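You operate a simulated robot arm through the tools that you are given. There is no shell and no other tool. Be economical: measure what you need, move in short steps, check, and stop when the job is done.

Carry out the task below with a simulated robot arm. There is one attempt and no reset: what you move stays moved.

TASK
Stack the tall carton marked "95" from the top of the yellow table on top of the tall carton marked "62". Then take the square carton from the top of the yellow table and leave it on the orange card there.

It is judged by the outcome, as a careful person would: the job done as asked, and still so three seconds after it is handed in. It fails if anything else is knocked over, pushed out of place, dropped, spilled or broken.

THE ROBOT
A 7-joint arm with a two-finger parallel gripper, fixed in place. Base frame: the origin is at the foot of the arm, x ahead of it, y to its left, z up; the work surface is at about z = 800. Lengths are in mm, angles in degrees, forces in N, time in s.
With the tool pointing down near the work surface it reaches from about 300 to 700 mm from the base axis. Its first joint turns from -66.0 to 66.0 degrees. Payload 1.57 kg.
Tool frame: the origin (TCP) lies between the finger pads and is the grasp point; the fingertips stand 30 mm ahead of it; z points along the fingers, y is the line along which they close. The gripper opens to 110 mm. The fingers are 24 mm wide and 12 mm thick; the gripper's body (48 by 112 mm) begins 78 mm behind the TCP.
Orientation is told as [roll, pitch, yaw] about the base's x, y, z axes, in that order, counted from this pose: with the fingers straight down and closing along the base's y, the tool's x points along the base's -x, its y along +y and its z along -z.

THE INTERFACE
- The arm moves only by the tool send_rows. Its argument "motion" is a list of rows, each a list of 7 numbers: the turn, a rotation vector about the base's x, y, z in degrees, then the shift along the base's x, y, z in mm, then the opening, from 0 (shut) to 1 (fully open). In form: [[rx, ry, rz, tx, ty, tz, hand], ...]. A call has 1 to 10 rows; each row is the pose to reach, as a shift and turn from the pose commanded when the call began. A row lasts 0.2 s, in which the tool goes at most 50 mm and 8.6 degrees; a call with a longer step from one row to the next is refused whole, and so is a gripper value outside its range. A pose out of reach is approached as far as the arm can. The call stops where the force on the tool passes 40 N (or 10 N more than at its start, if that is more) or the arm is blocked; 0.2 s more then pass. The fingers move at their own pace (about 108 mm/s each) and stop on an object; they squeeze with about 43 N. The grip force told is the motor's: it shows also when the fingers shut on nothing. Time passes only in rows, and 0.2 s behind the last, so rows that repeat a pose let the fingers close. It gives the time, the measured TCP pose, the force on the tool (base axes), the opening and the grip force at its end, in the units of the frame above (readings bear some noise).
- Cameras (640 x 400 px; columns grow to the right, rows downward): "scene" is fixed at [176.9, -398.2, 1413]; the picture's right is [0.68, -0.73, 0.00], its down [-0.36, -0.33, -0.87] and it looks along [0.64, 0.59, -0.49] (base axes); focal length 318 px, centre (320, 200). "wrist" rides on the gripper at [-36, 0, -80] in the tool frame; the picture's right is [0.00, -1.00, 0.00], its down [0.97, 0.00, -0.24] and it looks along [0.24, 0.00, 0.97] (tool axes); focal length 218 px, centre (320, 200).
- get_image(camera): a new picture of that camera. No time passes.
- measure_at(camera, pixels): there is no depth. For up to 12 entries [column, row, z] of the newest picture of that camera ("zoom" is the newest enlarged one), the place [x, y] in the base frame at which the ray of that pixel passes the height z, good to about 2 mm. No time passes.
- close_up(camera, box): a new picture of the part [left, top, right, bottom] of that camera's present view, enlarged. No time passes.
- sign_off(): hands the job in; it is judged then, once.

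Work in short steps. Measure before you move; look again where a grasp or a placing could have gone wrong, and mend it. You have 80 turns and 54 pictures in all, the two below and enlarged ones among them. Open the gripper and draw the arm clear of the work before you hand the job in, unless the task says otherwise; then end with one line.

The tools are called after "Request:" as name(argument=value, ...) on one line, values as JSON. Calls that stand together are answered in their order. send_rows: Moves the arm, as the interface text tells. Its arguments: {"type":"object","properties":{"motion":{"type":"array","items":{"type":"array","items":{"type":"number"}}}},"required":["motion"]} The other tools are called the same way: get_image (camera) takes a picture; measure_at (camera, pixels) gives the place at which the rays of pixels pass given heights; close_up (camera, box) takes an enlarged picture of a part of a camera's view; sign_off () hands the job in.

At the start:

```text
time: 0.0
ee_pos: [335.0, 108.8, 1135.9]
tool_rot: [0.0, 0.0, 0.0]
force: [-0.3, -0.5, -0.6]
finger_gap: 110.0
grasp_force: 0.1
```

scene: 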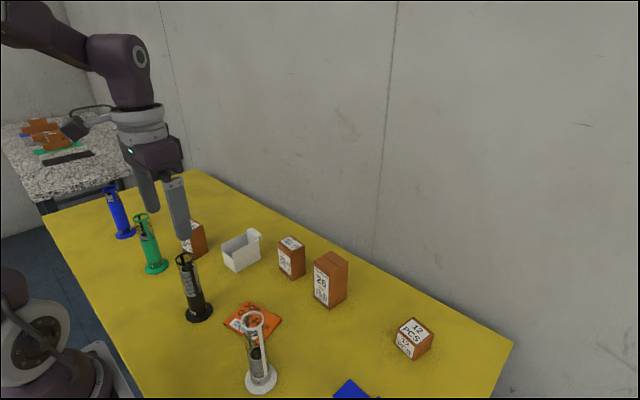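
wrist: 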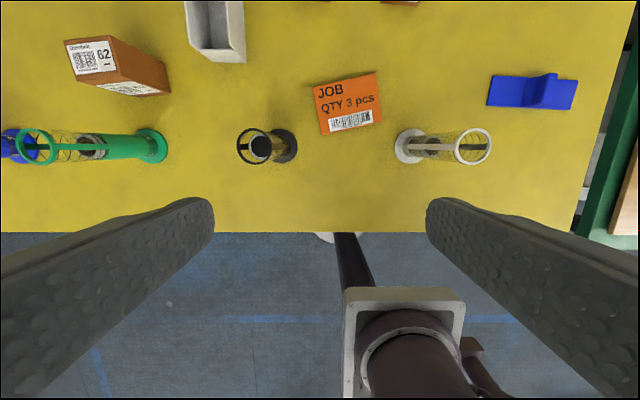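

The scene shows cartons at about (195,240), (291,258), (330,280) and (414,338). I'll enlarge them to read the labels.

Request:
close_up(camera="scene", box=[220, 210, 380, 310])

Request:
close_up(camera="scene", box=[360, 300, 480, 375])

```text
4.00 times, centred on (300, 260) of scene
```

zoom: 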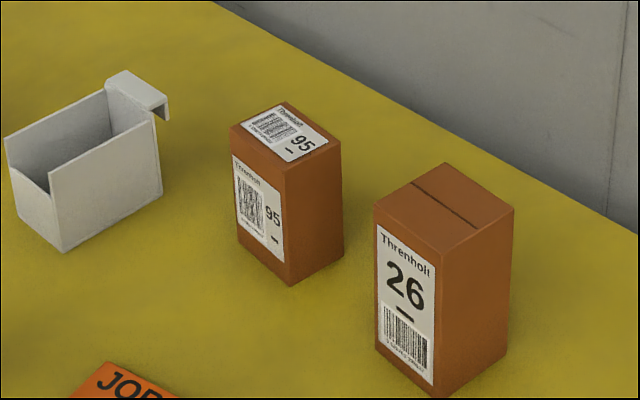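

```text
5.33 times, centred on (420, 338) of scene
```

zoom: 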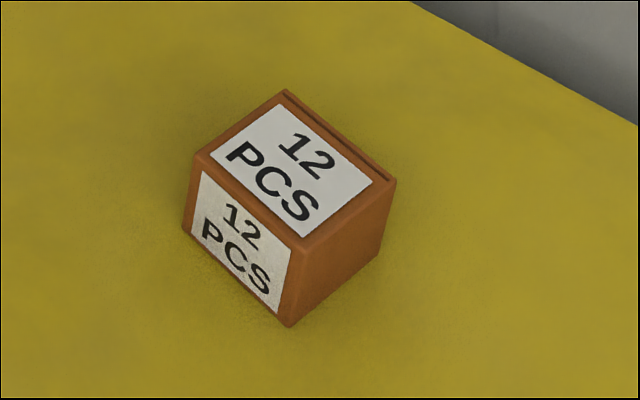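

Carton "95" is the one at (291,258). I'll measure its footprint and the square carton's, with top corners at trial heights.

Request:
measure_at(camera="scene", pixels=[[292.5, 281.5, 800], [280, 271.5, 800], [305.75, 272, 800], [292, 252, 870], [292, 252, 890], [277.5, 241.5, 880], [305.25, 246.25, 880], [291.5, 235.5, 880], [292, 252, 880]])

Request:
measure_at(camera="scene", pixels=[[414.4, 361.3, 800], [394.3, 342.75, 800], [431.3, 347.3, 800], [416.3, 346.9, 840], [416.3, 346.9, 830], [396.8, 329.1, 840], [413.4, 316.9, 840], [434.25, 333.9, 840]])

Request:
get_image(camera="wrist")

```text
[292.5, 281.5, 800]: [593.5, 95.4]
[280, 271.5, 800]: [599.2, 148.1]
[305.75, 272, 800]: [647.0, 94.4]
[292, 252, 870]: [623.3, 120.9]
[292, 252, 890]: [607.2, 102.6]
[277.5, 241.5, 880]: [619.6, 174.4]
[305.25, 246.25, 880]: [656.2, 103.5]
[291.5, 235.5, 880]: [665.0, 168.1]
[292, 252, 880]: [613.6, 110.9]
```

```text
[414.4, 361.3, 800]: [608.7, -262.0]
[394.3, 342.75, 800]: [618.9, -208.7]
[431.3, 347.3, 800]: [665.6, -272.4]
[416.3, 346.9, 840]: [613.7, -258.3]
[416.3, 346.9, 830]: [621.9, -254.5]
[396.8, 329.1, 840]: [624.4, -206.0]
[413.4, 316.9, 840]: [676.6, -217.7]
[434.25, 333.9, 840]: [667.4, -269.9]
```

```text
49 pictures are left
```

wrist: 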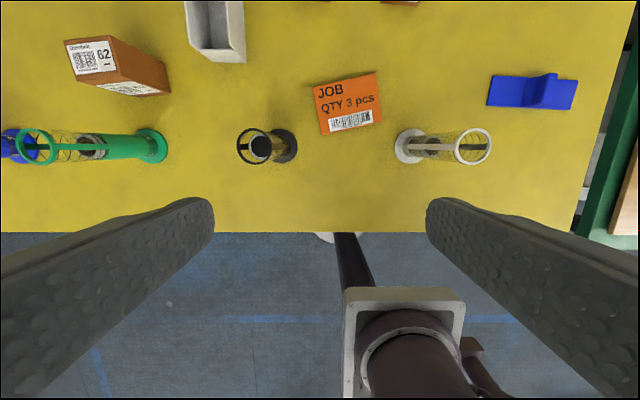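

The "95" is about 52×52×~100 mm at (623,121), and the square carton is at about (642,-240). I'll move over the middle of the area at height for a top-down look.

Request:
send_rows(motion=[[0, 0, 0, 45, 5, 0, 1], [0, 0, 0, 90, 10, 0, 1], [0, 0, 0, 135, 15, 0, 1], [0, 0, 0, 180, 20, 0, 1], [0, 0, 0, 225, 25, 0, 1], [0, 0, 0, 225, 25, 0, 1]])

Request:
get_image(camera="wrist")

Request:
get_image(camera="scene")

```text
time: 1.4
ee_pos: [559.7, 135.2, 1133.9]
tool_rot: [0.0, 0.0, 0.0]
force: [0.2, 0.1, -0.1]
finger_gap: 110.0
grasp_force: 0.3
```

```text
48 pictures are left
```

wrist: 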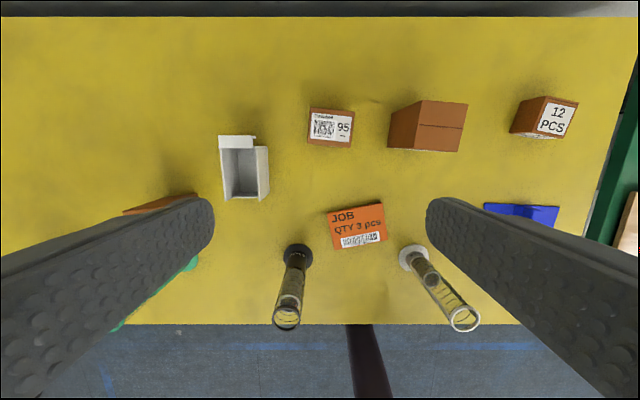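

```text
47 pictures are left
```

scene: 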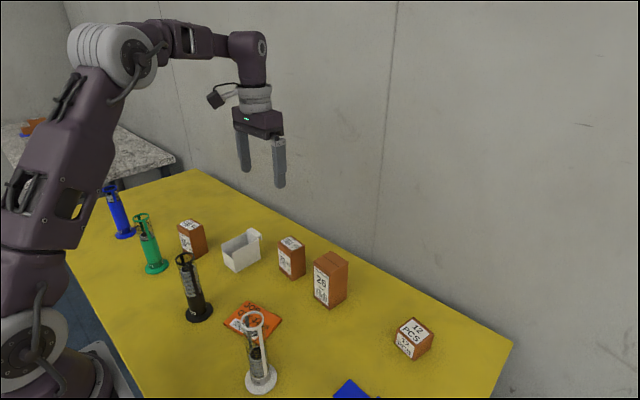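

Now "62" is visible at (192,238) in the scene; I'll enlarge it and the wrist view of the cartons.

Request:
close_up(camera="scene", box=[152, 205, 232, 265])

Request:
close_up(camera="wrist", box=[290, 80, 490, 180])

```text
6.67 times, centred on (192, 235) of scene
```

zoom: 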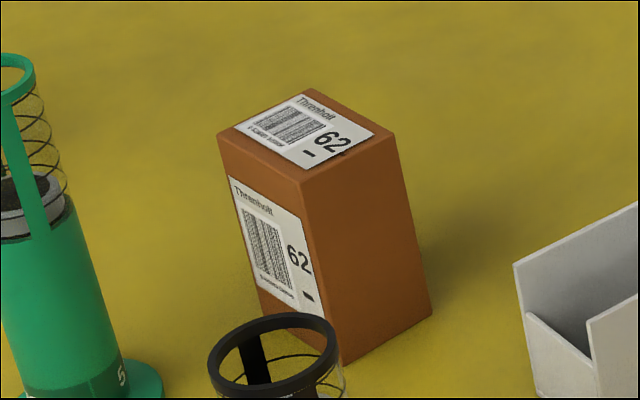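

```text
3.20 times, centred on (390, 130) of wrist
```

zoom: 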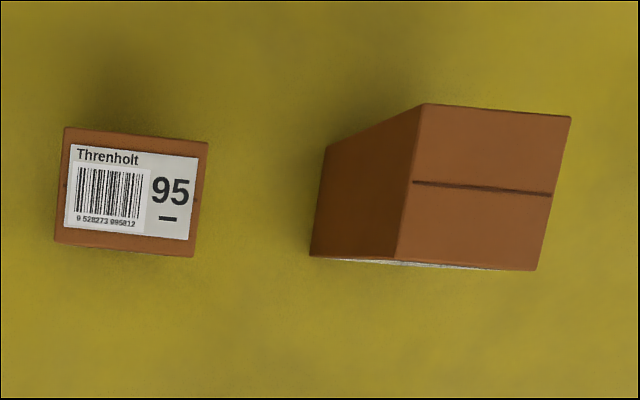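

Request:
measure_at(camera="zoom", pixels=[[65, 127, 880], [208, 142, 880], [193, 257, 880], [54, 242, 880], [65, 127, 900], [208, 142, 900], [193, 257, 900], [54, 242, 900], [310, 256, 800], [325, 148, 800], [425, 104, 920], [398, 258, 920]])

Request:
measure_at(camera="scene", pixels=[[195.75, 259.75, 800], [208.8, 251.8, 800], [189.3, 232.75, 880], [203.7, 225.7, 880], [176.7, 225.25, 880], [190.2, 218.5, 880], [189.3, 232.75, 900], [203.7, 225.7, 900], [176.7, 225.25, 900], [190.2, 218.5, 900]])

```text
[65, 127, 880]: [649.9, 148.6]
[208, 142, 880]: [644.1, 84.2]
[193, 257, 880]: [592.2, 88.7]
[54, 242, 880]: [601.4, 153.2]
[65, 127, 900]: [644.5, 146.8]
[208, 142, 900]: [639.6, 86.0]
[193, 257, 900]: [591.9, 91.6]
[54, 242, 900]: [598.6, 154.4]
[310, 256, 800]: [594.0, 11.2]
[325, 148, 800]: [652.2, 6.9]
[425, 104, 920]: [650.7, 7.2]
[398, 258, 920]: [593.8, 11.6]
```

```text
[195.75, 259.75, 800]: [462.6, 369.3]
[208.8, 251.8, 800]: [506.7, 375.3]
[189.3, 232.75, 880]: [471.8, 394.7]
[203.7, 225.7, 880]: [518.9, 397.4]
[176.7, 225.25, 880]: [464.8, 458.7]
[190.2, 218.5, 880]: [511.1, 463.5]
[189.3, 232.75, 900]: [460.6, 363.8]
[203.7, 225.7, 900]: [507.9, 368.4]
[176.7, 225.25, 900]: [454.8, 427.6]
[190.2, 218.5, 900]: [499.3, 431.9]
```

Request:
measure_at(camera="wrist", pixels=[[268, 148, 860], [256, 137, 870], [219, 136, 870], [270, 190, 850], [356, 108, 900], [357, 225, 802], [326, 211, 802], [382, 203, 802], [388, 240, 802], [336, 249, 802]])

Request:
measure_at(camera="scene", pixels=[[258, 245, 800], [262, 237, 860], [156, 267, 800], [140, 215, 950], [125, 233, 800], [109, 188, 950], [198, 313, 800], [184, 258, 950], [252, 315, 950], [261, 380, 800]])

```text
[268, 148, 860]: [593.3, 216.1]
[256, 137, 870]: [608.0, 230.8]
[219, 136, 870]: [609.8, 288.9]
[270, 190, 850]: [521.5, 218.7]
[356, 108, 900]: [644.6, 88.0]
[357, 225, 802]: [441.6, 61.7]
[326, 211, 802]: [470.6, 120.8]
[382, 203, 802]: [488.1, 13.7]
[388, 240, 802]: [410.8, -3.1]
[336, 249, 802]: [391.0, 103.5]
```

```text
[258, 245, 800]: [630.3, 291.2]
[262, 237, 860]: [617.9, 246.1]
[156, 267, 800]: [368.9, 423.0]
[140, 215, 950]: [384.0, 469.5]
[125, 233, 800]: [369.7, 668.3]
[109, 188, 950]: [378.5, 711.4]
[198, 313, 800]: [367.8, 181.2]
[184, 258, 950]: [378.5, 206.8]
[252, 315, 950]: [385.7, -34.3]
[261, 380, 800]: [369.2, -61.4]
```

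Card centre is ≈(441,59), "62" centre ≈(482,402) with its top ≈898 and yaw +5.5°; "95" is at ≈(619,119.5), yaw −5.3°. I'll move above "95", turn, and come down partway.

Request:
send_rows(motion=[[0, 0, -2, 30, -7, -20, 1], [0, 0, -5.3, 59, -15, -40, 1], [0, 0, -5.3, 59, -15, -85, 1], [0, 0, -5.3, 59, -15, -130, 0.9], [0, 0, -5.3, 59, -15, -160, 0.9], [0, 0, -5.3, 59, -15, -160, 0.9]])

Request:
get_image(camera="wrist")

```text
time: 2.8
ee_pos: [618.9, 116.5, 974.6]
tool_rot: [0.0, 0.0, -5.4]
force: [0.7, 0.5, -0.1]
finger_gap: 99.0
grasp_force: 0.0
```

```text
44 pictures are left
```

wrist: 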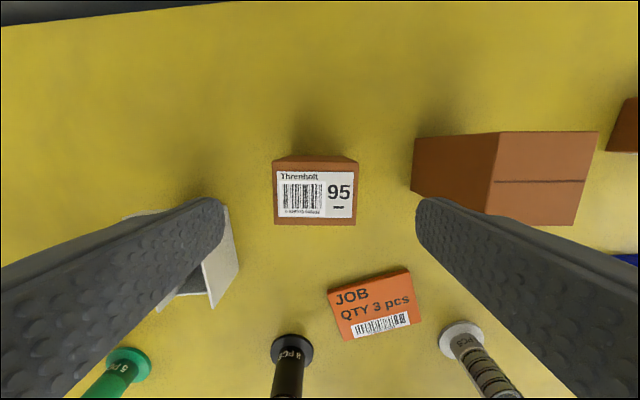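

The carton is centred between the fingers near column 315. I'll enlarge to refine its top centre.

Request:
close_up(camera="wrist", box=[235, 140, 395, 240])

```text
4.00 times, centred on (315, 190) of wrist
```

zoom: 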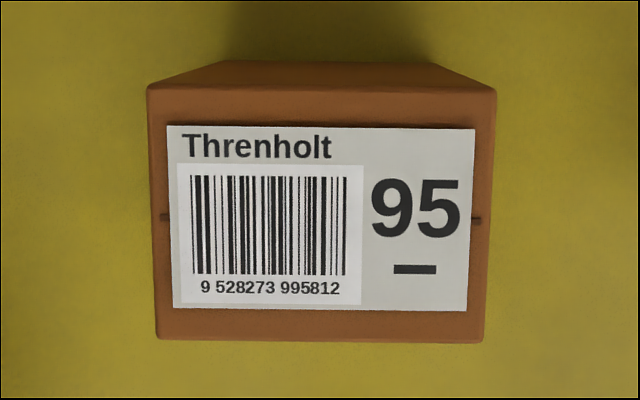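

Request:
measure_at(camera="zoom", pixels=[[147, 86, 898], [496, 90, 898], [484, 342, 898], [156, 339, 898], [208, 62, 800], [432, 64, 800]])

```text
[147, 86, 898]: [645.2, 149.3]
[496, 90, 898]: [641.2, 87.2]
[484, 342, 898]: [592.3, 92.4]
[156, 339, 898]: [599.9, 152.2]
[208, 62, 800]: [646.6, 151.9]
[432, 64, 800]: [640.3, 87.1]
```

Top centre is ≈(619.6,120.3) at z≈898, so I shift +4 mm in y, descend to z≈862 and close.

Request:
send_rows(motion=[[0, 0, 0, 0.7, 3.8, -40, 0.9], [0, 0, 0, 0.7, 3.8, -80, 0.9], [0, 0, 0, 0.7, 3.8, -112, 0.9], [0, 0, 0, 0.7, 3.8, -112, 0.9], [0, 0, 0, 0.7, 3.8, -112, 0.5], [0, 0, 0, 0.7, 3.8, -112, 0.3], [0, 0, 0, 0.7, 3.8, -112, 0.3], [0, 0, 0, 0.7, 3.8, -112, 0.3]])

```text
time: 4.6
ee_pos: [618.8, 120.8, 862.3]
tool_rot: [0.0, -0.1, -5.3]
force: [-0.3, -0.3, 0.4]
finger_gap: 61.6
grasp_force: 43.0
```

Gripped at 61.6 mm. Lifting straight up 190 mm.

Request:
send_rows(motion=[[0, 0, 0, 0, 0, 15, 0.3], [0, 0, 0, 0, 0, 50, 0.3], [0, 0, 0, 0, 0, 95, 0.3], [0, 0, 0, 0, 0, 140, 0.3], [0, 0, 0, 0, 0, 180, 0.3], [0, 0, 0, 0, 0, 190, 0.3]])

Request:
get_image(camera="wrist")

```text
time: 6.0
ee_pos: [618.8, 121.4, 1051.9]
tool_rot: [0.0, -0.1, -5.3]
force: [0.5, -0.2, 0.3]
finger_gap: 33.0
grasp_force: 0.0
```

```text
42 pictures are left
```

wrist: 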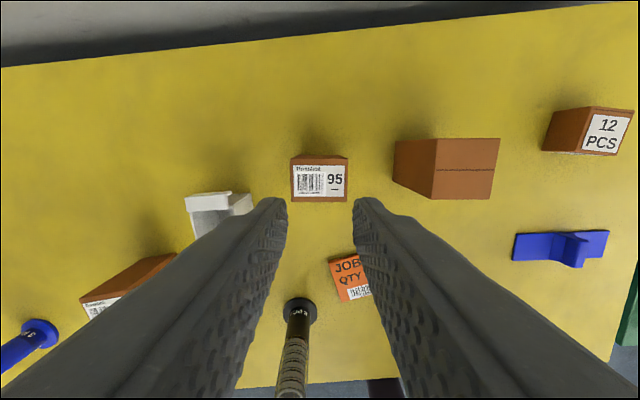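

The fingers are now at 33 mm with the carton still on the table, so it slipped out. I'll check whether it moved.

Request:
close_up(camera="wrist", box=[240, 130, 400, 230])

Request:
close_up(camera="scene", box=[220, 210, 380, 310])

```text
4.00 times, centred on (320, 180) of wrist
```

zoom: 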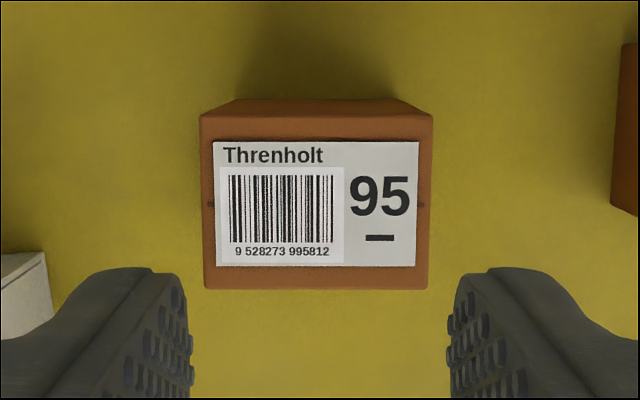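

```text
4.00 times, centred on (300, 260) of scene
```

zoom: 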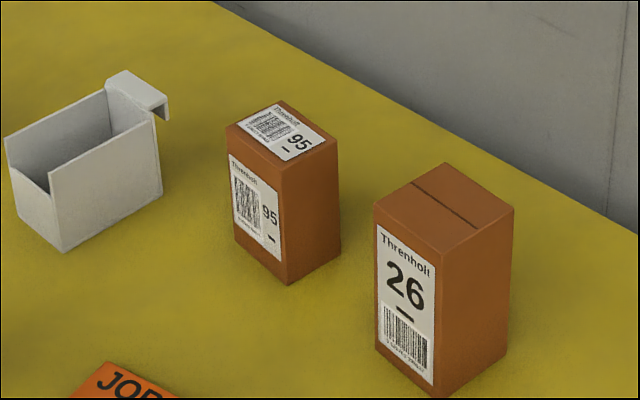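

Request:
measure_at(camera="wrist", pixels=[[290, 158.75, 898], [348.25, 159, 898], [347, 202.25, 898], [291.25, 202, 898]])

```text
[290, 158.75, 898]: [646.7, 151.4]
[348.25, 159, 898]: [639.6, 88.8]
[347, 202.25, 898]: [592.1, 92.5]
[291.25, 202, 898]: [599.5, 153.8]
```

The carton is still at ≈(619.5,121.6). I'll reopen, go lower (z≈845) for a fuller pad contact, and close with the target fully shut.

Request:
send_rows(motion=[[0, 0, 0, 0.7, 0, 0, 0.9], [0, 0, 0, 0.7, 0, 0, 0.9], [0, 0, 0, 0.7, 0, -45, 0.9], [0, 0, 0, 0.7, 0, -95, 0.9], [0, 0, 0, 0.7, 0, -145, 0.9], [0, 0, 0, 0.7, 0, -185, 0.9], [0, 0, 0, 0.7, 0, -207, 0.9], [0, 0, 0, 0.7, 0, -207, 0.4], [0, 0, 0, 0.7, 0, -207, 0], [0, 0, 0, 0.7, 0, -207, 0]])

Request:
send_rows(motion=[[0, 0, 0, 0, 0, 0, 0], [0, 0, 0, 0, 0, 2, 0], [0, 0, 0, 0, 0, 4, 0], [0, 0, 0, 0, 0, 7, 0], [0, 0, 0, 0, 0, 10, 0]])

Request:
get_image(camera="scene")

```text
time: 8.2
ee_pos: [619.6, 121.6, 844.8]
tool_rot: [0.0, 0.0, -5.2]
force: [-0.8, 0.7, 1.0]
finger_gap: 62.2
grasp_force: 43.1
```

```text
time: 9.4
ee_pos: [620.6, 121.7, 855.4]
tool_rot: [0.1, 0.0, -5.3]
force: [0.2, 1.0, -2.3]
finger_gap: 61.8
grasp_force: 42.9
```

```text
39 pictures are left
```

scene: 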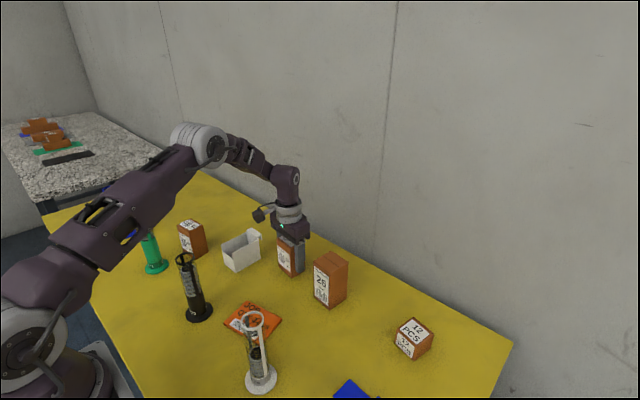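

Request:
close_up(camera="scene", box=[250, 220, 346, 280])

Request:
get_image(camera="wrist")

```text
6.67 times, centred on (298, 250) of scene
```

zoom: 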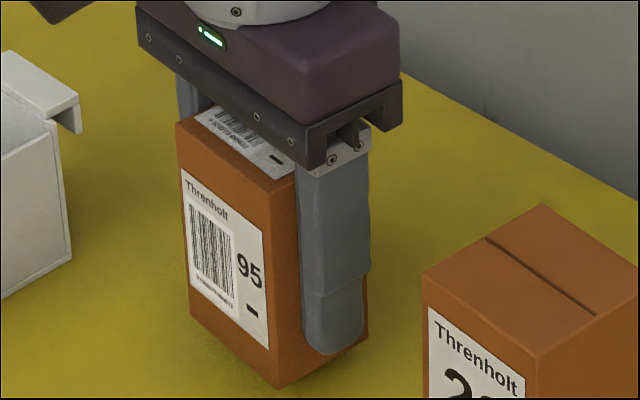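

```text
37 pictures are left
```

wrist: 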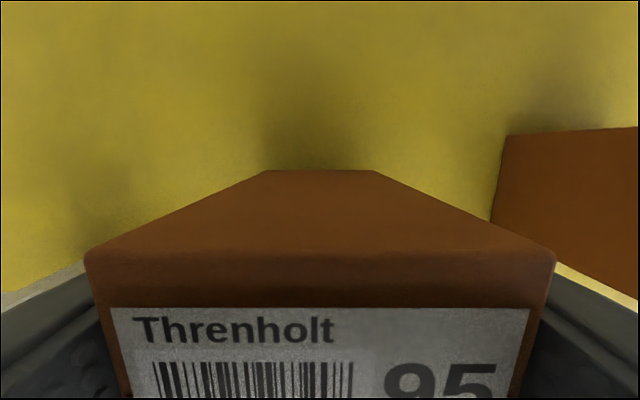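

The carton's lower front corner rose from row 281 to 278 (about 10 mm), so it's held. Lifting slowly and checking again.

Request:
send_rows(motion=[[0, 0, 0, 0, 0, 4, 0], [0, 0, 0, 0, 0, 9, 0], [0, 0, 0, 0, 0, 15, 0], [0, 0, 0, 0, 0, 21, 0], [0, 0, 0, 0, 0, 27, 0], [0, 0, 0, 0, 0, 33, 0], [0, 0, 0, 0, 0, 38, 0], [0, 0, 0, 0, 0, 40, 0]])

Request:
close_up(camera="scene", box=[250, 200, 346, 290])

```text
time: 11.2
ee_pos: [619.3, 121.1, 895.9]
tool_rot: [0.0, 0.0, -5.2]
force: [0.1, -0.2, -3.3]
finger_gap: 61.9
grasp_force: 43.1
```

```text
4.44 times, centred on (298, 245) of scene
```

zoom: 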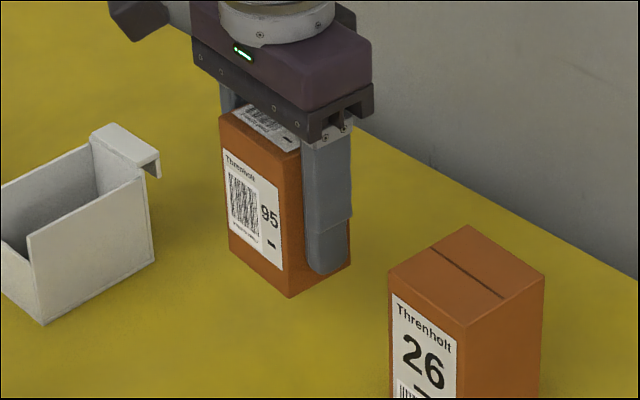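

No slip. I'll keep lifting gently to z≈985.

Request:
send_rows(motion=[[0, 0, 0, 0, 0, 4, 0], [0, 0, 0, 0, 0, 12, 0], [0, 0, 0, 0, 0, 22, 0], [0, 0, 0, 0, 0, 33, 0], [0, 0, 0, 0, 0, 45, 0], [0, 0, 0, 0, 0, 57, 0], [0, 0, 0, 0, 0, 69, 0], [0, 0, 0, 0, 0, 80, 0], [0, 0, 0, 0, 0, 87, 0], [0, 0, 0, 0, 0, 90, 0]])

Request:
send_rows(motion=[[0, 0, 0.5, -2, 5, 0, 0], [0, 0, 1, -7, 14, 0, 0], [0, 0, 2, -13, 27, 0, 0], [0, 0, 3, -21, 43, 0, 0], [0, 0, 4, -29, 60, 0, 0], [0, 0, 5, -37, 77, 0, 0], [0, 0, 6, -45, 94, 0, 0], [0, 0, 7, -53, 110, 0, 0], [0, 0, 8, -59, 122, 0, 0], [0, 0, 8, -63, 130, 0, 0]])

Request:
get_image(camera="scene")

```text
time: 13.4
ee_pos: [619.3, 121.9, 986.7]
tool_rot: [0.0, 0.0, -5.3]
force: [0.4, -0.4, -1.6]
finger_gap: 61.9
grasp_force: 43.2
```

```text
time: 15.6
ee_pos: [556.2, 252.3, 986.0]
tool_rot: [0.0, 0.0, 2.7]
force: [-0.3, 0.0, -2.5]
finger_gap: 61.7
grasp_force: 42.7
```

```text
35 pictures are left
```

scene: 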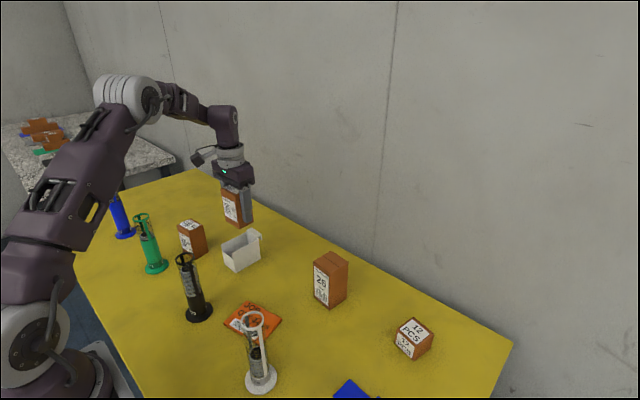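

Holding well. The wrist view here may give a better fix on "62".

Request:
get_image(camera="wrist")

Request:
close_up(camera="scene", box=[152, 210, 232, 260])

```text
34 pictures are left
```

wrist: 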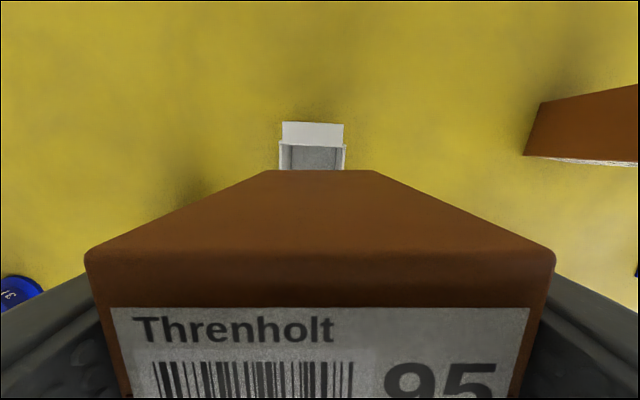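

```text
8.00 times, centred on (192, 235) of scene
```

zoom: 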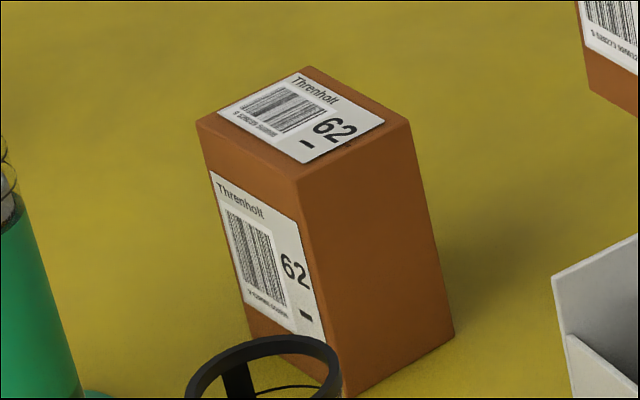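

Request:
measure_at(camera="zoom", pixels=[[196, 122, 898], [312, 66, 898], [411, 122, 898], [297, 180, 898], [455, 333, 800], [348, 396, 800]])

```text
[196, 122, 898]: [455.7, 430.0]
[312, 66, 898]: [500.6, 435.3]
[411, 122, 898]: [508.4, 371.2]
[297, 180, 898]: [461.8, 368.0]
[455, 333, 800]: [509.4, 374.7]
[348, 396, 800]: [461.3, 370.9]
```

"62" top centre ≈(482.5,402.8), yaw 5.5° (three fixes agree). Moving above it.

Request:
send_rows(motion=[[0, 0, 0.3, -3, 6, 0, 0], [0, 0, 0.6, -9, 18, 0, 0], [0, 0, 1, -17, 34, 0, 0], [0, 0, 1.4, -26, 53, 0, 0], [0, 0, 1.8, -36, 73, 0, 0], [0, 0, 2.2, -46, 94, 0, 0], [0, 0, 2.5, -56, 114, 0, 0], [0, 0, 2.8, -65, 132, 0, 0], [0, 0, 2.8, -71, 145, 0, 0], [0, 0, 2.8, -73.7, 150.5, 0, 0]])

Request:
send_rows(motion=[[0, 0, 0, 0, 0, 0, 0]])

Request:
close_up(camera="scene", box=[132, 160, 260, 260])

```text
time: 17.8
ee_pos: [484.9, 401.4, 985.6]
tool_rot: [0.0, -0.1, 5.4]
force: [0.0, 0.2, -2.9]
finger_gap: 61.7
grasp_force: 43.1
```

```text
time: 18.2
ee_pos: [484.4, 400.0, 984.0]
tool_rot: [-0.1, 0.0, 5.4]
force: [-0.2, 0.3, -3.1]
finger_gap: 62.0
grasp_force: 43.5
```

```text
4.00 times, centred on (196, 210) of scene
```

zoom: 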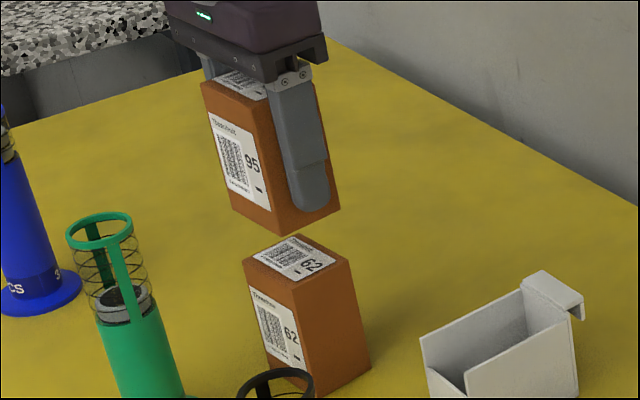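

The reading averages (484.6,400.7), so I correct by (−2,+2) and lower to about 10 mm above.

Request:
send_rows(motion=[[0, 0, 0, -1, 1, -5, 0], [0, 0, 0, -2, 2, -13, 0], [0, 0, 0, -2, 2, -21, 0], [0, 0, 0, -2, 2, -28, 0], [0, 0, 0, -2, 2, -32, 0], [0, 0, 0, -2, 2, -32, 0]])

Request:
close_up(camera="scene", box=[144, 190, 240, 260])

```text
time: 19.6
ee_pos: [482.1, 403.4, 955.2]
tool_rot: [-0.1, 0.1, 5.5]
force: [0.0, 0.4, -2.9]
finger_gap: 61.8
grasp_force: 43.4
```

```text
5.71 times, centred on (192, 225) of scene
```

zoom: 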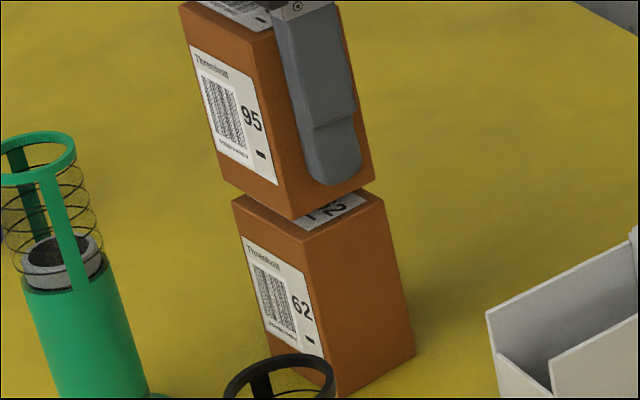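

Along the vertical edges "95" sits about 1 px (2–3 mm) to the left, so I trim (+1.2,−1.2). Then I lower gently, watching the force.

Request:
send_rows(motion=[[0, 0, 0, 1.2, -1.2, -2, 0], [0, 0, 0, 1.2, -1.2, -5, 0], [0, 0, 0, 1.2, -1.2, -8, 0], [0, 0, 0, 1.2, -1.2, -8, 0]])

Request:
close_up(camera="scene", box=[152, 200, 232, 250])

```text
time: 20.6
ee_pos: [483.4, 403.4, 946.0]
tool_rot: [0.1, 0.0, 5.5]
force: [-0.6, -0.7, -2.3]
finger_gap: 61.8
grasp_force: 42.8
```

```text
8.00 times, centred on (192, 225) of scene
```

zoom: 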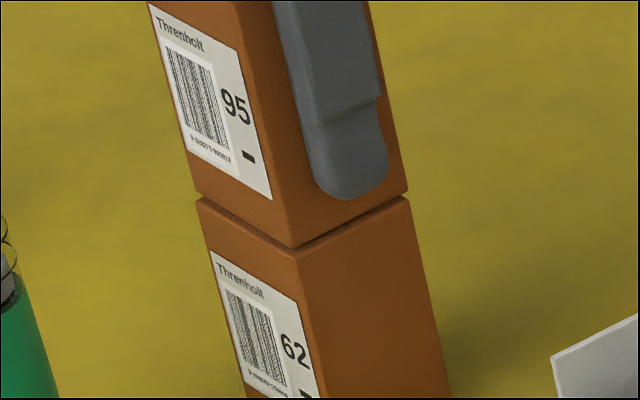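

Well aligned; only a narrow gap remains. Lowering by 1 mm steps.

Request:
send_rows(motion=[[0, 0, 0, 0, 0, -1, 0], [0, 0, 0, 0, 0, -2, 0], [0, 0, 0, 0, 0, -2, 0]])

Request:
send_rows(motion=[[0, 0, 0, 0, 0, -0.5, 0], [0, 0, 0, 0, 0, -1, 0], [0, 0, 0, 0, 0, -1, 0]])

Request:
close_up(camera="scene", box=[152, 200, 232, 250])

```text
time: 21.4
ee_pos: [483.2, 403.4, 944.9]
tool_rot: [0.0, 0.0, 5.5]
force: [-2.1, -2.7, 9.8]
finger_gap: 61.9
grasp_force: 42.9
```

```text
time: 22.2
ee_pos: [482.7, 402.9, 945.0]
tool_rot: [0.1, -0.2, 5.5]
force: [-0.7, -4.8, 35.3]
finger_gap: 61.7
grasp_force: 43.4
```

```text
8.00 times, centred on (192, 225) of scene
```

zoom: 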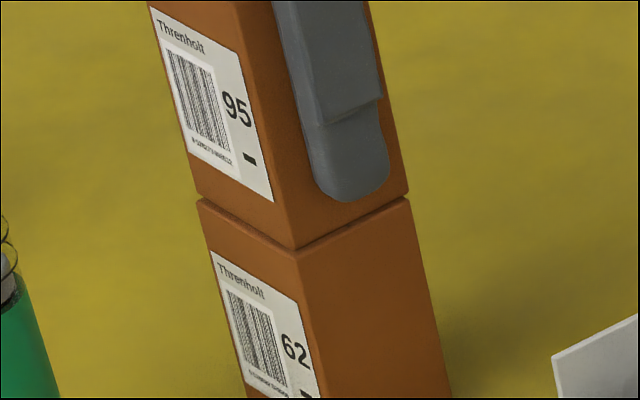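

It's in contact at 35 N. I'll ease up about 1.8 mm to unload, then open.

Request:
send_rows(motion=[[0, 0, 0, 0, 0, 1, 0], [0, 0, 0, 0, 0, 1.8, 0], [0, 0, 0, 0, 0, 1.8, 0]])

Request:
send_rows(motion=[[0, 0, 0, 0, 0, 0, 0.6], [0, 0, 0, 0, 0, 0, 0.7], [0, 0, 0, 0, 0, 0, 0.9], [0, 0, 0, 0, 0, 0, 0.9]])

Request:
get_image(camera="scene")

Request:
get_image(camera="wrist")

```text
time: 23.0
ee_pos: [482.7, 404.3, 944.1]
tool_rot: [0.1, 0.1, 5.4]
force: [6.2, 4.6, 15.4]
finger_gap: 61.8
grasp_force: 42.7
```

```text
time: 24.0
ee_pos: [484.3, 403.9, 945.6]
tool_rot: [0.0, 0.0, 5.5]
force: [0.4, 0.0, 0.2]
finger_gap: 98.7
grasp_force: 0.1
```

```text
28 pictures are left
```

scene: 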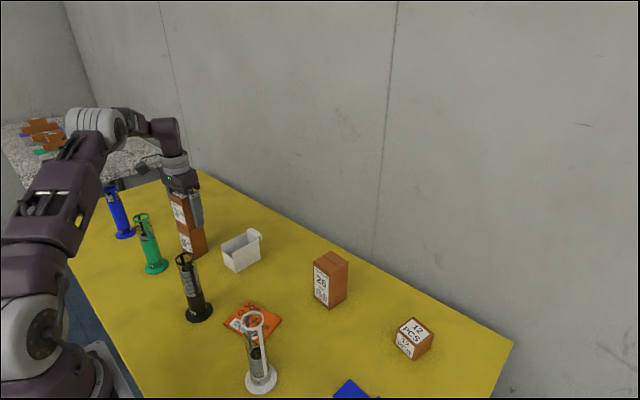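

```text
27 pictures are left
```

wrist: 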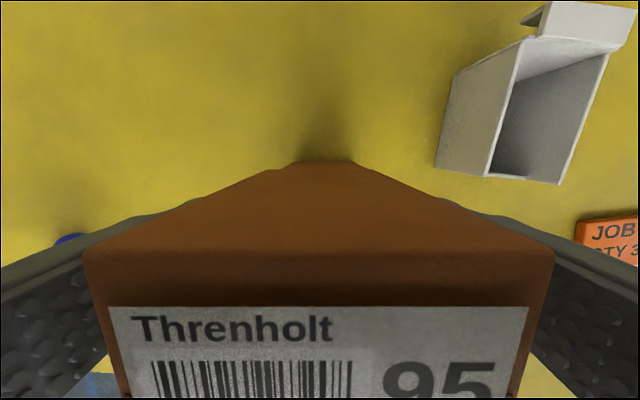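

Released cleanly. Rising straight up, then crossing at height toward the square carton.

Request:
send_rows(motion=[[0, 0, 0, 0, 0, 15, 0.9], [0, 0, 0, 0, 0, 45, 0.9], [0, 0, 0, 0, 0, 90, 0.9], [0, 0, 0, 0, 0, 135, 0.9], [0, 0, 0, 0, 0, 155, 0.9], [0, 0, 0, 0, 0, 155, 0.9]])

Request:
send_rows(motion=[[0, 0, -1, 5, -30, 0, 0.9], [0, 0, -2, 14, -73, 0, 0.9], [0, 0, -3, 25, -117, 0, 0.9], [0, 0, -4, 36, -162, 0, 0.9], [0, 0, -5, 47, -207, 0, 0.9], [0, 0, -6, 58, -252, 0, 0.9], [0, 0, -7, 69, -297, 0, 0.9], [0, 0, -8, 80, -342, 0, 0.9], [0, 0, -9, 91, -387, 0, 0.9], [0, 0, -10, 95, -410, 0, 0.9]])

Request:
send_rows(motion=[[0, 0, -1, 10, -40, 0, 0.9], [0, 0, -3, 20, -85, 0, 0.9], [0, 0, -4, 30, -130, 0, 0.9], [0, 0, -5, 40, -175, 0, 0.9], [0, 0, -5, 50, -210, 0, 0.9], [0, 0, -5, 60, -230, -10, 0.9], [0, 0, -5, 60, -230, -40, 0.9], [0, 0, -5, 60, -230, -40, 0.9]])

Request:
get_image(camera="wrist")

Request:
get_image(camera="scene")

```text
time: 25.4
ee_pos: [480.3, 401.7, 1090.9]
tool_rot: [-0.6, 0.4, 5.6]
force: [0.3, 0.2, -0.4]
finger_gap: 98.7
grasp_force: 0.0
out of reach, approached as far as the arm can: row 5
```

```text
time: 27.6
ee_pos: [579.4, -7.2, 1101.8]
tool_rot: [-0.1, 0.0, -4.4]
force: [0.7, 0.2, 0.2]
finger_gap: 99.1
grasp_force: 0.1
```

```text
time: 29.4
ee_pos: [615.4, -228.6, 1065.5]
tool_rot: [0.0, 0.0, -9.5]
force: [0.1, -0.1, 0.6]
finger_gap: 98.9
grasp_force: 0.0
out of reach, approached as far as the arm can: row 5, 6, 7, 8
```

```text
26 pictures are left
```

wrist: 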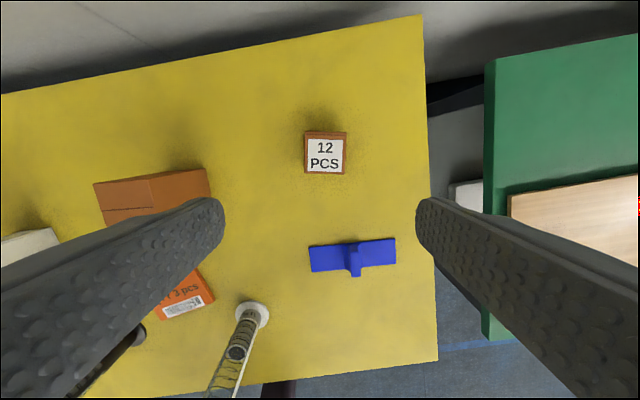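

```text
25 pictures are left
```

scene: 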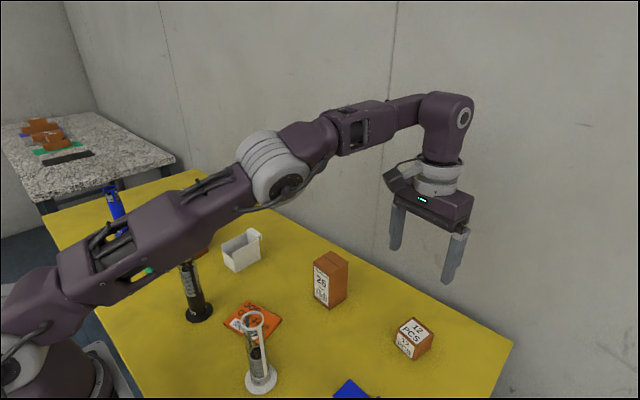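

Nearly above it; at this height it's at the reach limit. I'll enlarge and measure, then go lower.

Request:
close_up(camera="wrist", box=[276, 122, 372, 182])

Request:
send_rows(motion=[[0, 0, 0, 0, 0, -30, 0.9], [0, 0, 0, 0, 0, -70, 0.9], [0, 0, 0, 0, 0, -110, 0.9], [0, 0, 0, 0, 0, -110, 0.9]])

Request:
close_up(camera="wrist", box=[240, 120, 400, 220])

```text
6.67 times, centred on (324, 152) of wrist
```

zoom: 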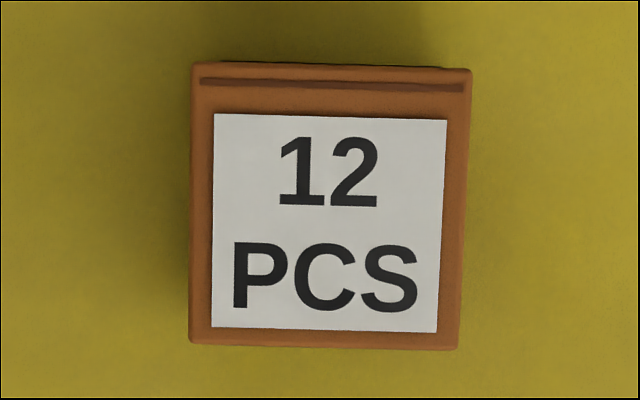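

```text
time: 30.4
ee_pos: [616.6, -229.0, 957.2]
tool_rot: [0.0, 0.0, -9.5]
force: [0.9, -0.1, 0.1]
finger_gap: 98.9
grasp_force: 0.0
```

```text
4.00 times, centred on (320, 170) of wrist
```

zoom: 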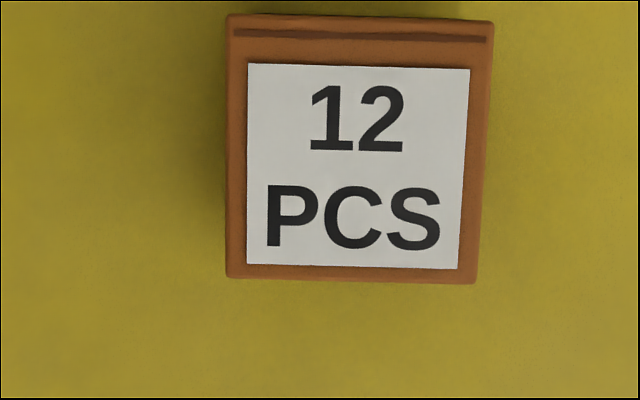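

Request:
measure_at(camera="zoom", pixels=[[228, 15, 845], [494, 21, 845], [475, 283, 845], [226, 277, 845], [228, 15, 838], [475, 283, 838]])

```text
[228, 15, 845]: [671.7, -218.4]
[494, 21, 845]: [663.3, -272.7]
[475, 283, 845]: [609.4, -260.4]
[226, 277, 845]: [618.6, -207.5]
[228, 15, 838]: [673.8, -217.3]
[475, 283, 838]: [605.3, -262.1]
```

The square carton's centre is ≈(641,−240), yaw ≈ −10.5°, top ≈845. Moving over it and down to about z=880.

Request:
send_rows(motion=[[0, 0, -0.5, 12, -6, -20, 0.9], [0, 0, -1, 24, -11, -45, 0.9], [0, 0, -1, 24, -11, -77, 0.9], [0, 0, -1, 24, -11, -77, 0.9]])

Request:
close_up(camera="scene", box=[340, 260, 500, 360])

```text
time: 31.4
ee_pos: [639.3, -239.6, 877.3]
tool_rot: [0.0, 0.0, -10.5]
force: [0.0, -0.4, 0.5]
finger_gap: 99.0
grasp_force: 0.0
```

```text
4.00 times, centred on (420, 310) of scene
```

zoom: 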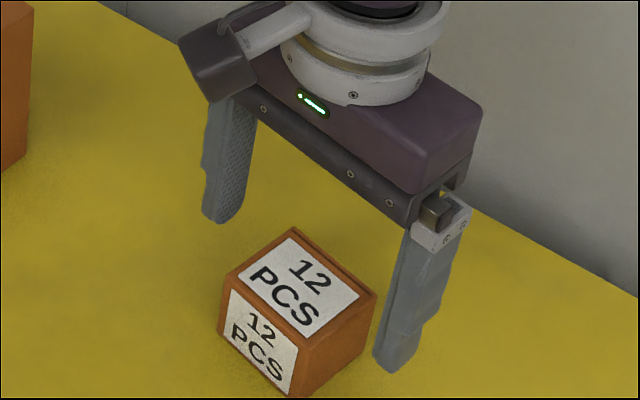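

Aligned. Descending to z≈835, closing, then a slow small lift.

Request:
send_rows(motion=[[0, 0, 0, 1, 0, -15, 0.9], [0, 0, 0, 1, 0, -32, 0.9], [0, 0, 0, 1, 0, -42, 0.9], [0, 0, 0, 1, 0, -42, 0.8], [0, 0, 0, 1, 0, -42, 0.4], [0, 0, 0, 1, 0, -42, 0], [0, 0, 0, 1, 0, -42, 0], [0, 0, 0, 1, 0, -42, 0]])

Request:
send_rows(motion=[[0, 0, 0, 0, 0, 0, 0], [0, 0, 0, 0, 0, 2, 0], [0, 0, 0, 0, 0, 5, 0], [0, 0, 0, 0, 0, 9, 0], [0, 0, 0, 0, 0, 14, 0], [0, 0, 0, 0, 0, 20, 0], [0, 0, 0, 0, 0, 20, 0]])

Request:
close_up(camera="scene", box=[340, 270, 500, 370])

```text
time: 33.2
ee_pos: [640.4, -240.9, 835.5]
tool_rot: [0.0, 0.1, -10.4]
force: [-0.2, 0.2, 0.1]
finger_gap: 55.8
grasp_force: 43.1
```

```text
time: 34.8
ee_pos: [637.8, -238.7, 855.0]
tool_rot: [0.0, 0.1, -10.5]
force: [-0.1, 0.0, -1.9]
finger_gap: 55.9
grasp_force: 43.2
```

```text
4.00 times, centred on (420, 320) of scene
```

zoom: 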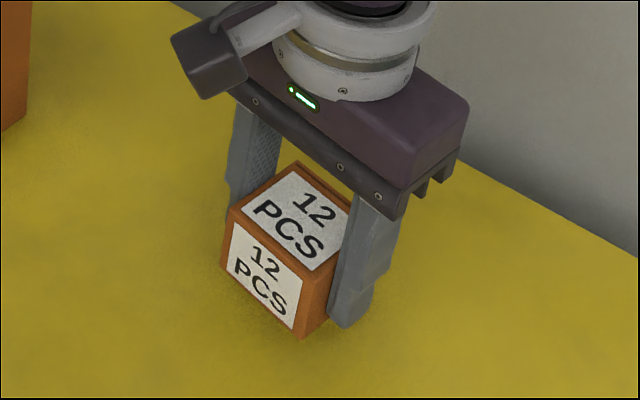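

Held and lifted. Raising gently to z≈985.

Request:
send_rows(motion=[[0, 0, 0, -1, 1, 5, 0], [0, 0, 0, -2, 2, 14, 0], [0, 0, 0, -3, 4, 26, 0], [0, 0, 0, -4, 6, 40, 0], [0, 0, 0, -6, 8, 56, 0], [0, 0, 0, -8, 11, 73, 0], [0, 0, 0, -10, 14, 90, 0], [0, 0, 0, -13, 17, 107, 0], [0, 0, 0, -16, 20, 121, 0], [0, 0, 0, -18, 22, 130, 0]])

Request:
send_rows(motion=[[0, 0, 1, -6, 8, 0, 0], [0, 0, 2, -14, 20, 0, 0], [0, 0, 4, -24, 36, 0, 0], [0, 0, 6, -35, 54, 0, 0], [0, 0, 8, -47, 73, 0, 0], [0, 0, 10, -59, 92, 0, 0], [0, 0, 12, -71, 111, 0, 0], [0, 0, 13, -81, 127, 0, 0], [0, 0, 14, -88, 138, 0, 0], [0, 0, 14, -91, 143, 0, 0]])

Request:
get_image(camera="scene")

Request:
get_image(camera="wrist")

```text
time: 37.0
ee_pos: [623.0, -218.8, 985.4]
tool_rot: [0.1, 0.1, -10.6]
force: [0.3, -0.9, -2.0]
finger_gap: 55.7
grasp_force: 43.4
```

```text
time: 39.2
ee_pos: [530.9, -73.0, 984.7]
tool_rot: [0.0, 0.0, 3.4]
force: [0.7, -0.4, -2.2]
finger_gap: 55.7
grasp_force: 43.0
```

```text
20 pictures are left
```

scene: 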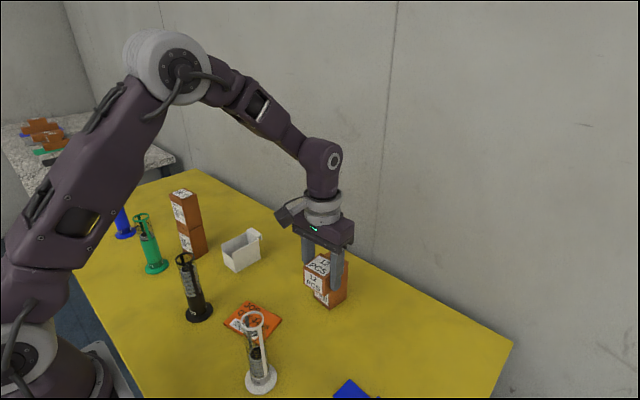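

```text
19 pictures are left
```

wrist: 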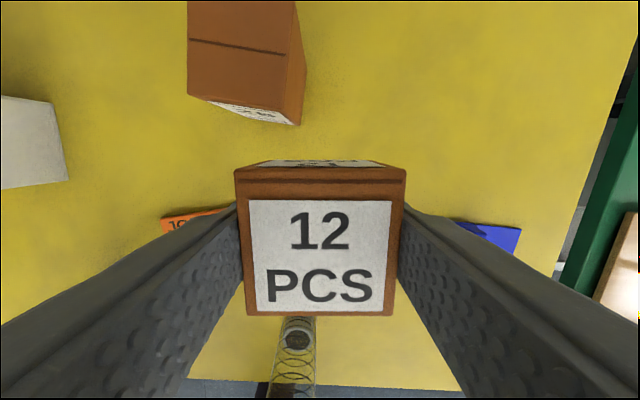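

The stack stands straight. Carrying on to above the card.

Request:
send_rows(motion=[[0, 0, 0.5, -5, 8, 0, 0], [0, 0, 1, -13, 19, 0, 0], [0, 0, 1.5, -23, 34, 0, 0], [0, 0, 2.5, -34, 51, 0, 0], [0, 0, 3.5, -46, 69, 0, 0], [0, 0, 4.5, -58, 87, 0, 0], [0, 0, 5.5, -69, 104, 0, 0], [0, 0, 5.5, -79, 118, 0, 0], [0, 0, 5.5, -86, 128, 0, 0], [0, 0, 5.5, -89, 132, 0, 0]])

Request:
get_image(camera="wrist")

Request:
close_up(camera="scene", box=[188, 260, 316, 340])

```text
time: 41.4
ee_pos: [441.5, 57.7, 986.8]
tool_rot: [0.0, 0.0, 9.0]
force: [0.1, 0.2, -2.3]
finger_gap: 55.6
grasp_force: 42.8
```

```text
18 pictures are left
```

wrist: 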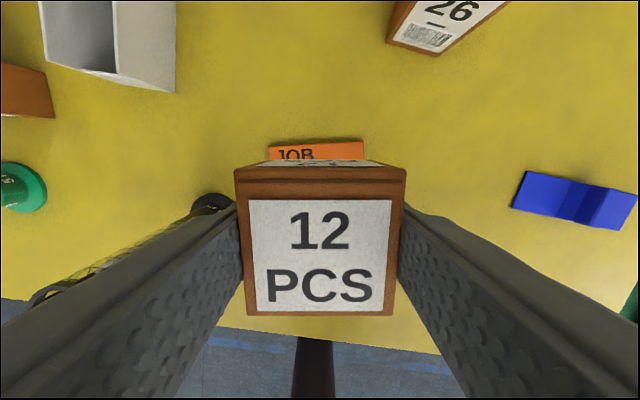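

```text
5.00 times, centred on (252, 300) of scene
```

zoom: 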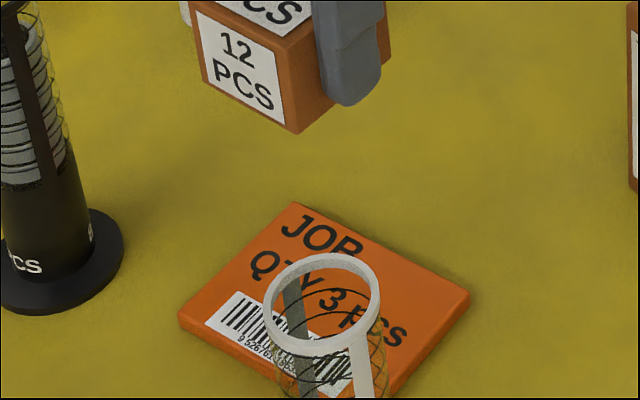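

The card has some thickness (~6 mm). Measuring its visible corners at z=806.

Request:
measure_at(camera="zoom", pixels=[[180, 317, 806], [294, 205, 806], [470, 291, 806], [181, 329, 800], [469, 304, 800]])

Request:
measure_at(camera="wrist", pixels=[[269, 146, 806], [363, 139, 806]])

```text
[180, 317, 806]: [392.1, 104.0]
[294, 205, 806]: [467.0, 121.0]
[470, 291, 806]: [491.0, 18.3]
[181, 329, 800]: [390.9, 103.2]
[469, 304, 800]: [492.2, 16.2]
```

```text
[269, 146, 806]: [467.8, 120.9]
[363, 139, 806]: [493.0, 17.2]
```

Card centre ≈(441.5,61). Nudging +3 mm in y and descending to about 10 mm above the card.

Request:
send_rows(motion=[[0, 0, 1, 0, 1, -6, 0], [0, 0, 2, 0, 2, -18, 0], [0, 0, 3, 0, 3, -34, 0], [0, 0, 3, 0, 3, -52, 0], [0, 0, 3, 0, 3, -70, 0], [0, 0, 3, 0, 3, -88, 0], [0, 0, 3, 0, 3, -106, 0], [0, 0, 3, 0, 3, -122, 0], [0, 0, 3, 0, 3, -132, 0], [0, 0, 3, 0, 3, -136, 0]])

Request:
close_up(camera="scene", box=[188, 270, 316, 350])

```text
time: 43.6
ee_pos: [441.8, 60.3, 849.9]
tool_rot: [0.1, 0.0, 12.0]
force: [0.5, 0.1, -3.0]
finger_gap: 55.6
grasp_force: 43.4
```

```text
5.00 times, centred on (252, 310) of scene
```

zoom: 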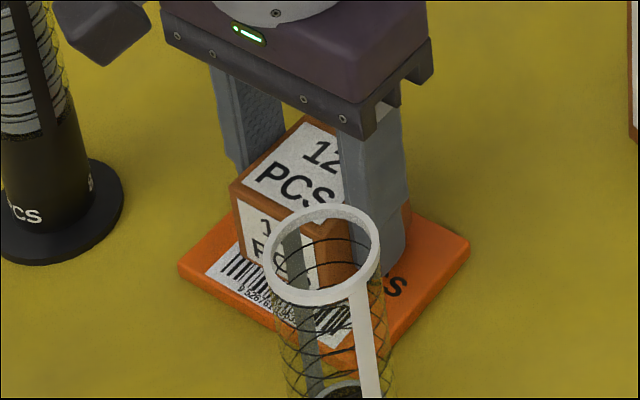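

Centred over the card, just above it. Lowering in small steps until contact.

Request:
send_rows(motion=[[0, 0, 0, 0, 0, -2, 0], [0, 0, 0, 0, 0, -4, 0], [0, 0, 0, 0, 0, -6, 0], [0, 0, 0, 0, 0, -6, 0]])

Request:
send_rows(motion=[[0, 0, 0, 0, 0, -1, 0], [0, 0, 0, 0, 0, -2, 0], [0, 0, 0, 0, 0, -2, 0]])

```text
time: 44.6
ee_pos: [442.3, 59.8, 845.2]
tool_rot: [0.1, -0.2, 12.0]
force: [-3.2, -0.2, 35.5]
finger_gap: 55.6
grasp_force: 43.3
```

```text
time: 45.4
ee_pos: [441.9, 60.8, 841.3]
tool_rot: [-0.1, 0.0, 12.1]
force: [0.4, -0.3, 38.6]
finger_gap: 55.2
grasp_force: 42.9
```

In contact. Easing the load off and opening.

Request:
send_rows(motion=[[0, 0, 0, 0, 0, 1, 0], [0, 0, 0, 0, 0, 2, 0], [0, 0, 0, 0, 0, 2, 0]])

Request:
send_rows(motion=[[0, 0, 0, 0, 0, 0, 0.55], [0, 0, 0, 0, 0, 0, 0.65], [0, 0, 0, 0, 0, 0, 0.85], [0, 0, 0, 0, 0, 0, 0.85], [0, 0, 0, 0, 0, 15, 0.85], [0, 0, 0, 0, 0, 50, 0.85], [0, 0, 0, 0, 0, 100, 0.85], [0, 0, 0, 0, 0, 150, 0.85], [0, 0, 0, 0, 0, 200, 0.85], [0, 0, 0, 0, 0, 220, 0.85]])

Request:
send_rows(motion=[[0, 0, 0, -5, 0, 20, 0.85], [0, 0, 0, -30, 5, 50, 0.85], [0, 0, 0, -70, 10, 70, 0.85], [0, 0, 0, -100, 15, 70, 0.85], [0, 0, 0, -100, 15, 70, 0.85]])

Request:
get_image(camera="scene")

Request:
get_image(camera="wrist")

```text
time: 46.2
ee_pos: [441.9, 60.8, 842.5]
tool_rot: [0.1, 0.0, 11.9]
force: [-0.1, 0.1, -2.3]
finger_gap: 55.7
grasp_force: 42.9
```

```text
time: 48.4
ee_pos: [439.7, 59.7, 1065.6]
tool_rot: [-0.1, 0.0, 11.9]
force: [-0.2, 0.8, -0.5]
finger_gap: 93.4
grasp_force: 0.1
```

```text
time: 49.6
ee_pos: [342.3, 74.9, 1134.8]
tool_rot: [0.0, 0.0, 11.9]
force: [0.0, 0.2, -0.1]
finger_gap: 93.4
grasp_force: 0.0
```

```text
15 pictures are left
```

scene: 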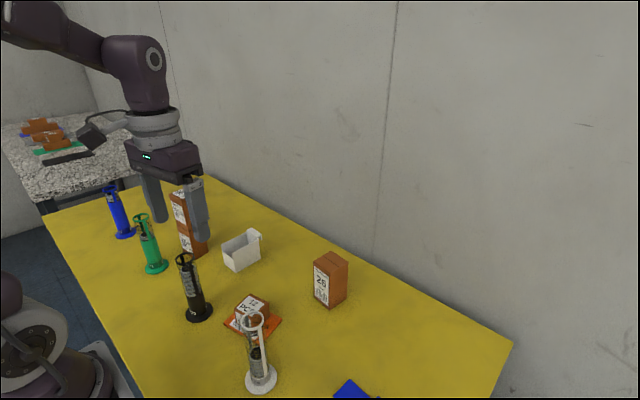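

```text
14 pictures are left
```

wrist: 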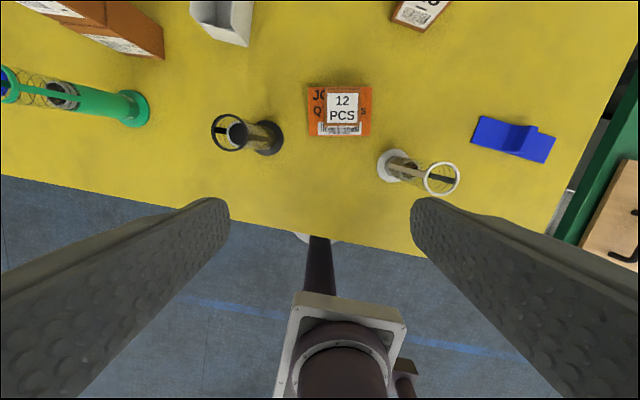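

The square carton sits centred on the card at (340,110) in the wrist view, the "95"/"62" stack stands, and the arm is clear. Handing in.

Request:
sign_off()

```text
The job is handed in.
```

Carton "95" is stacked on carton "62" and the square carton is on the orange card. My first lift of "95" slipped and left it standing on the table; I re-gripped lower and nothing else was disturbed.
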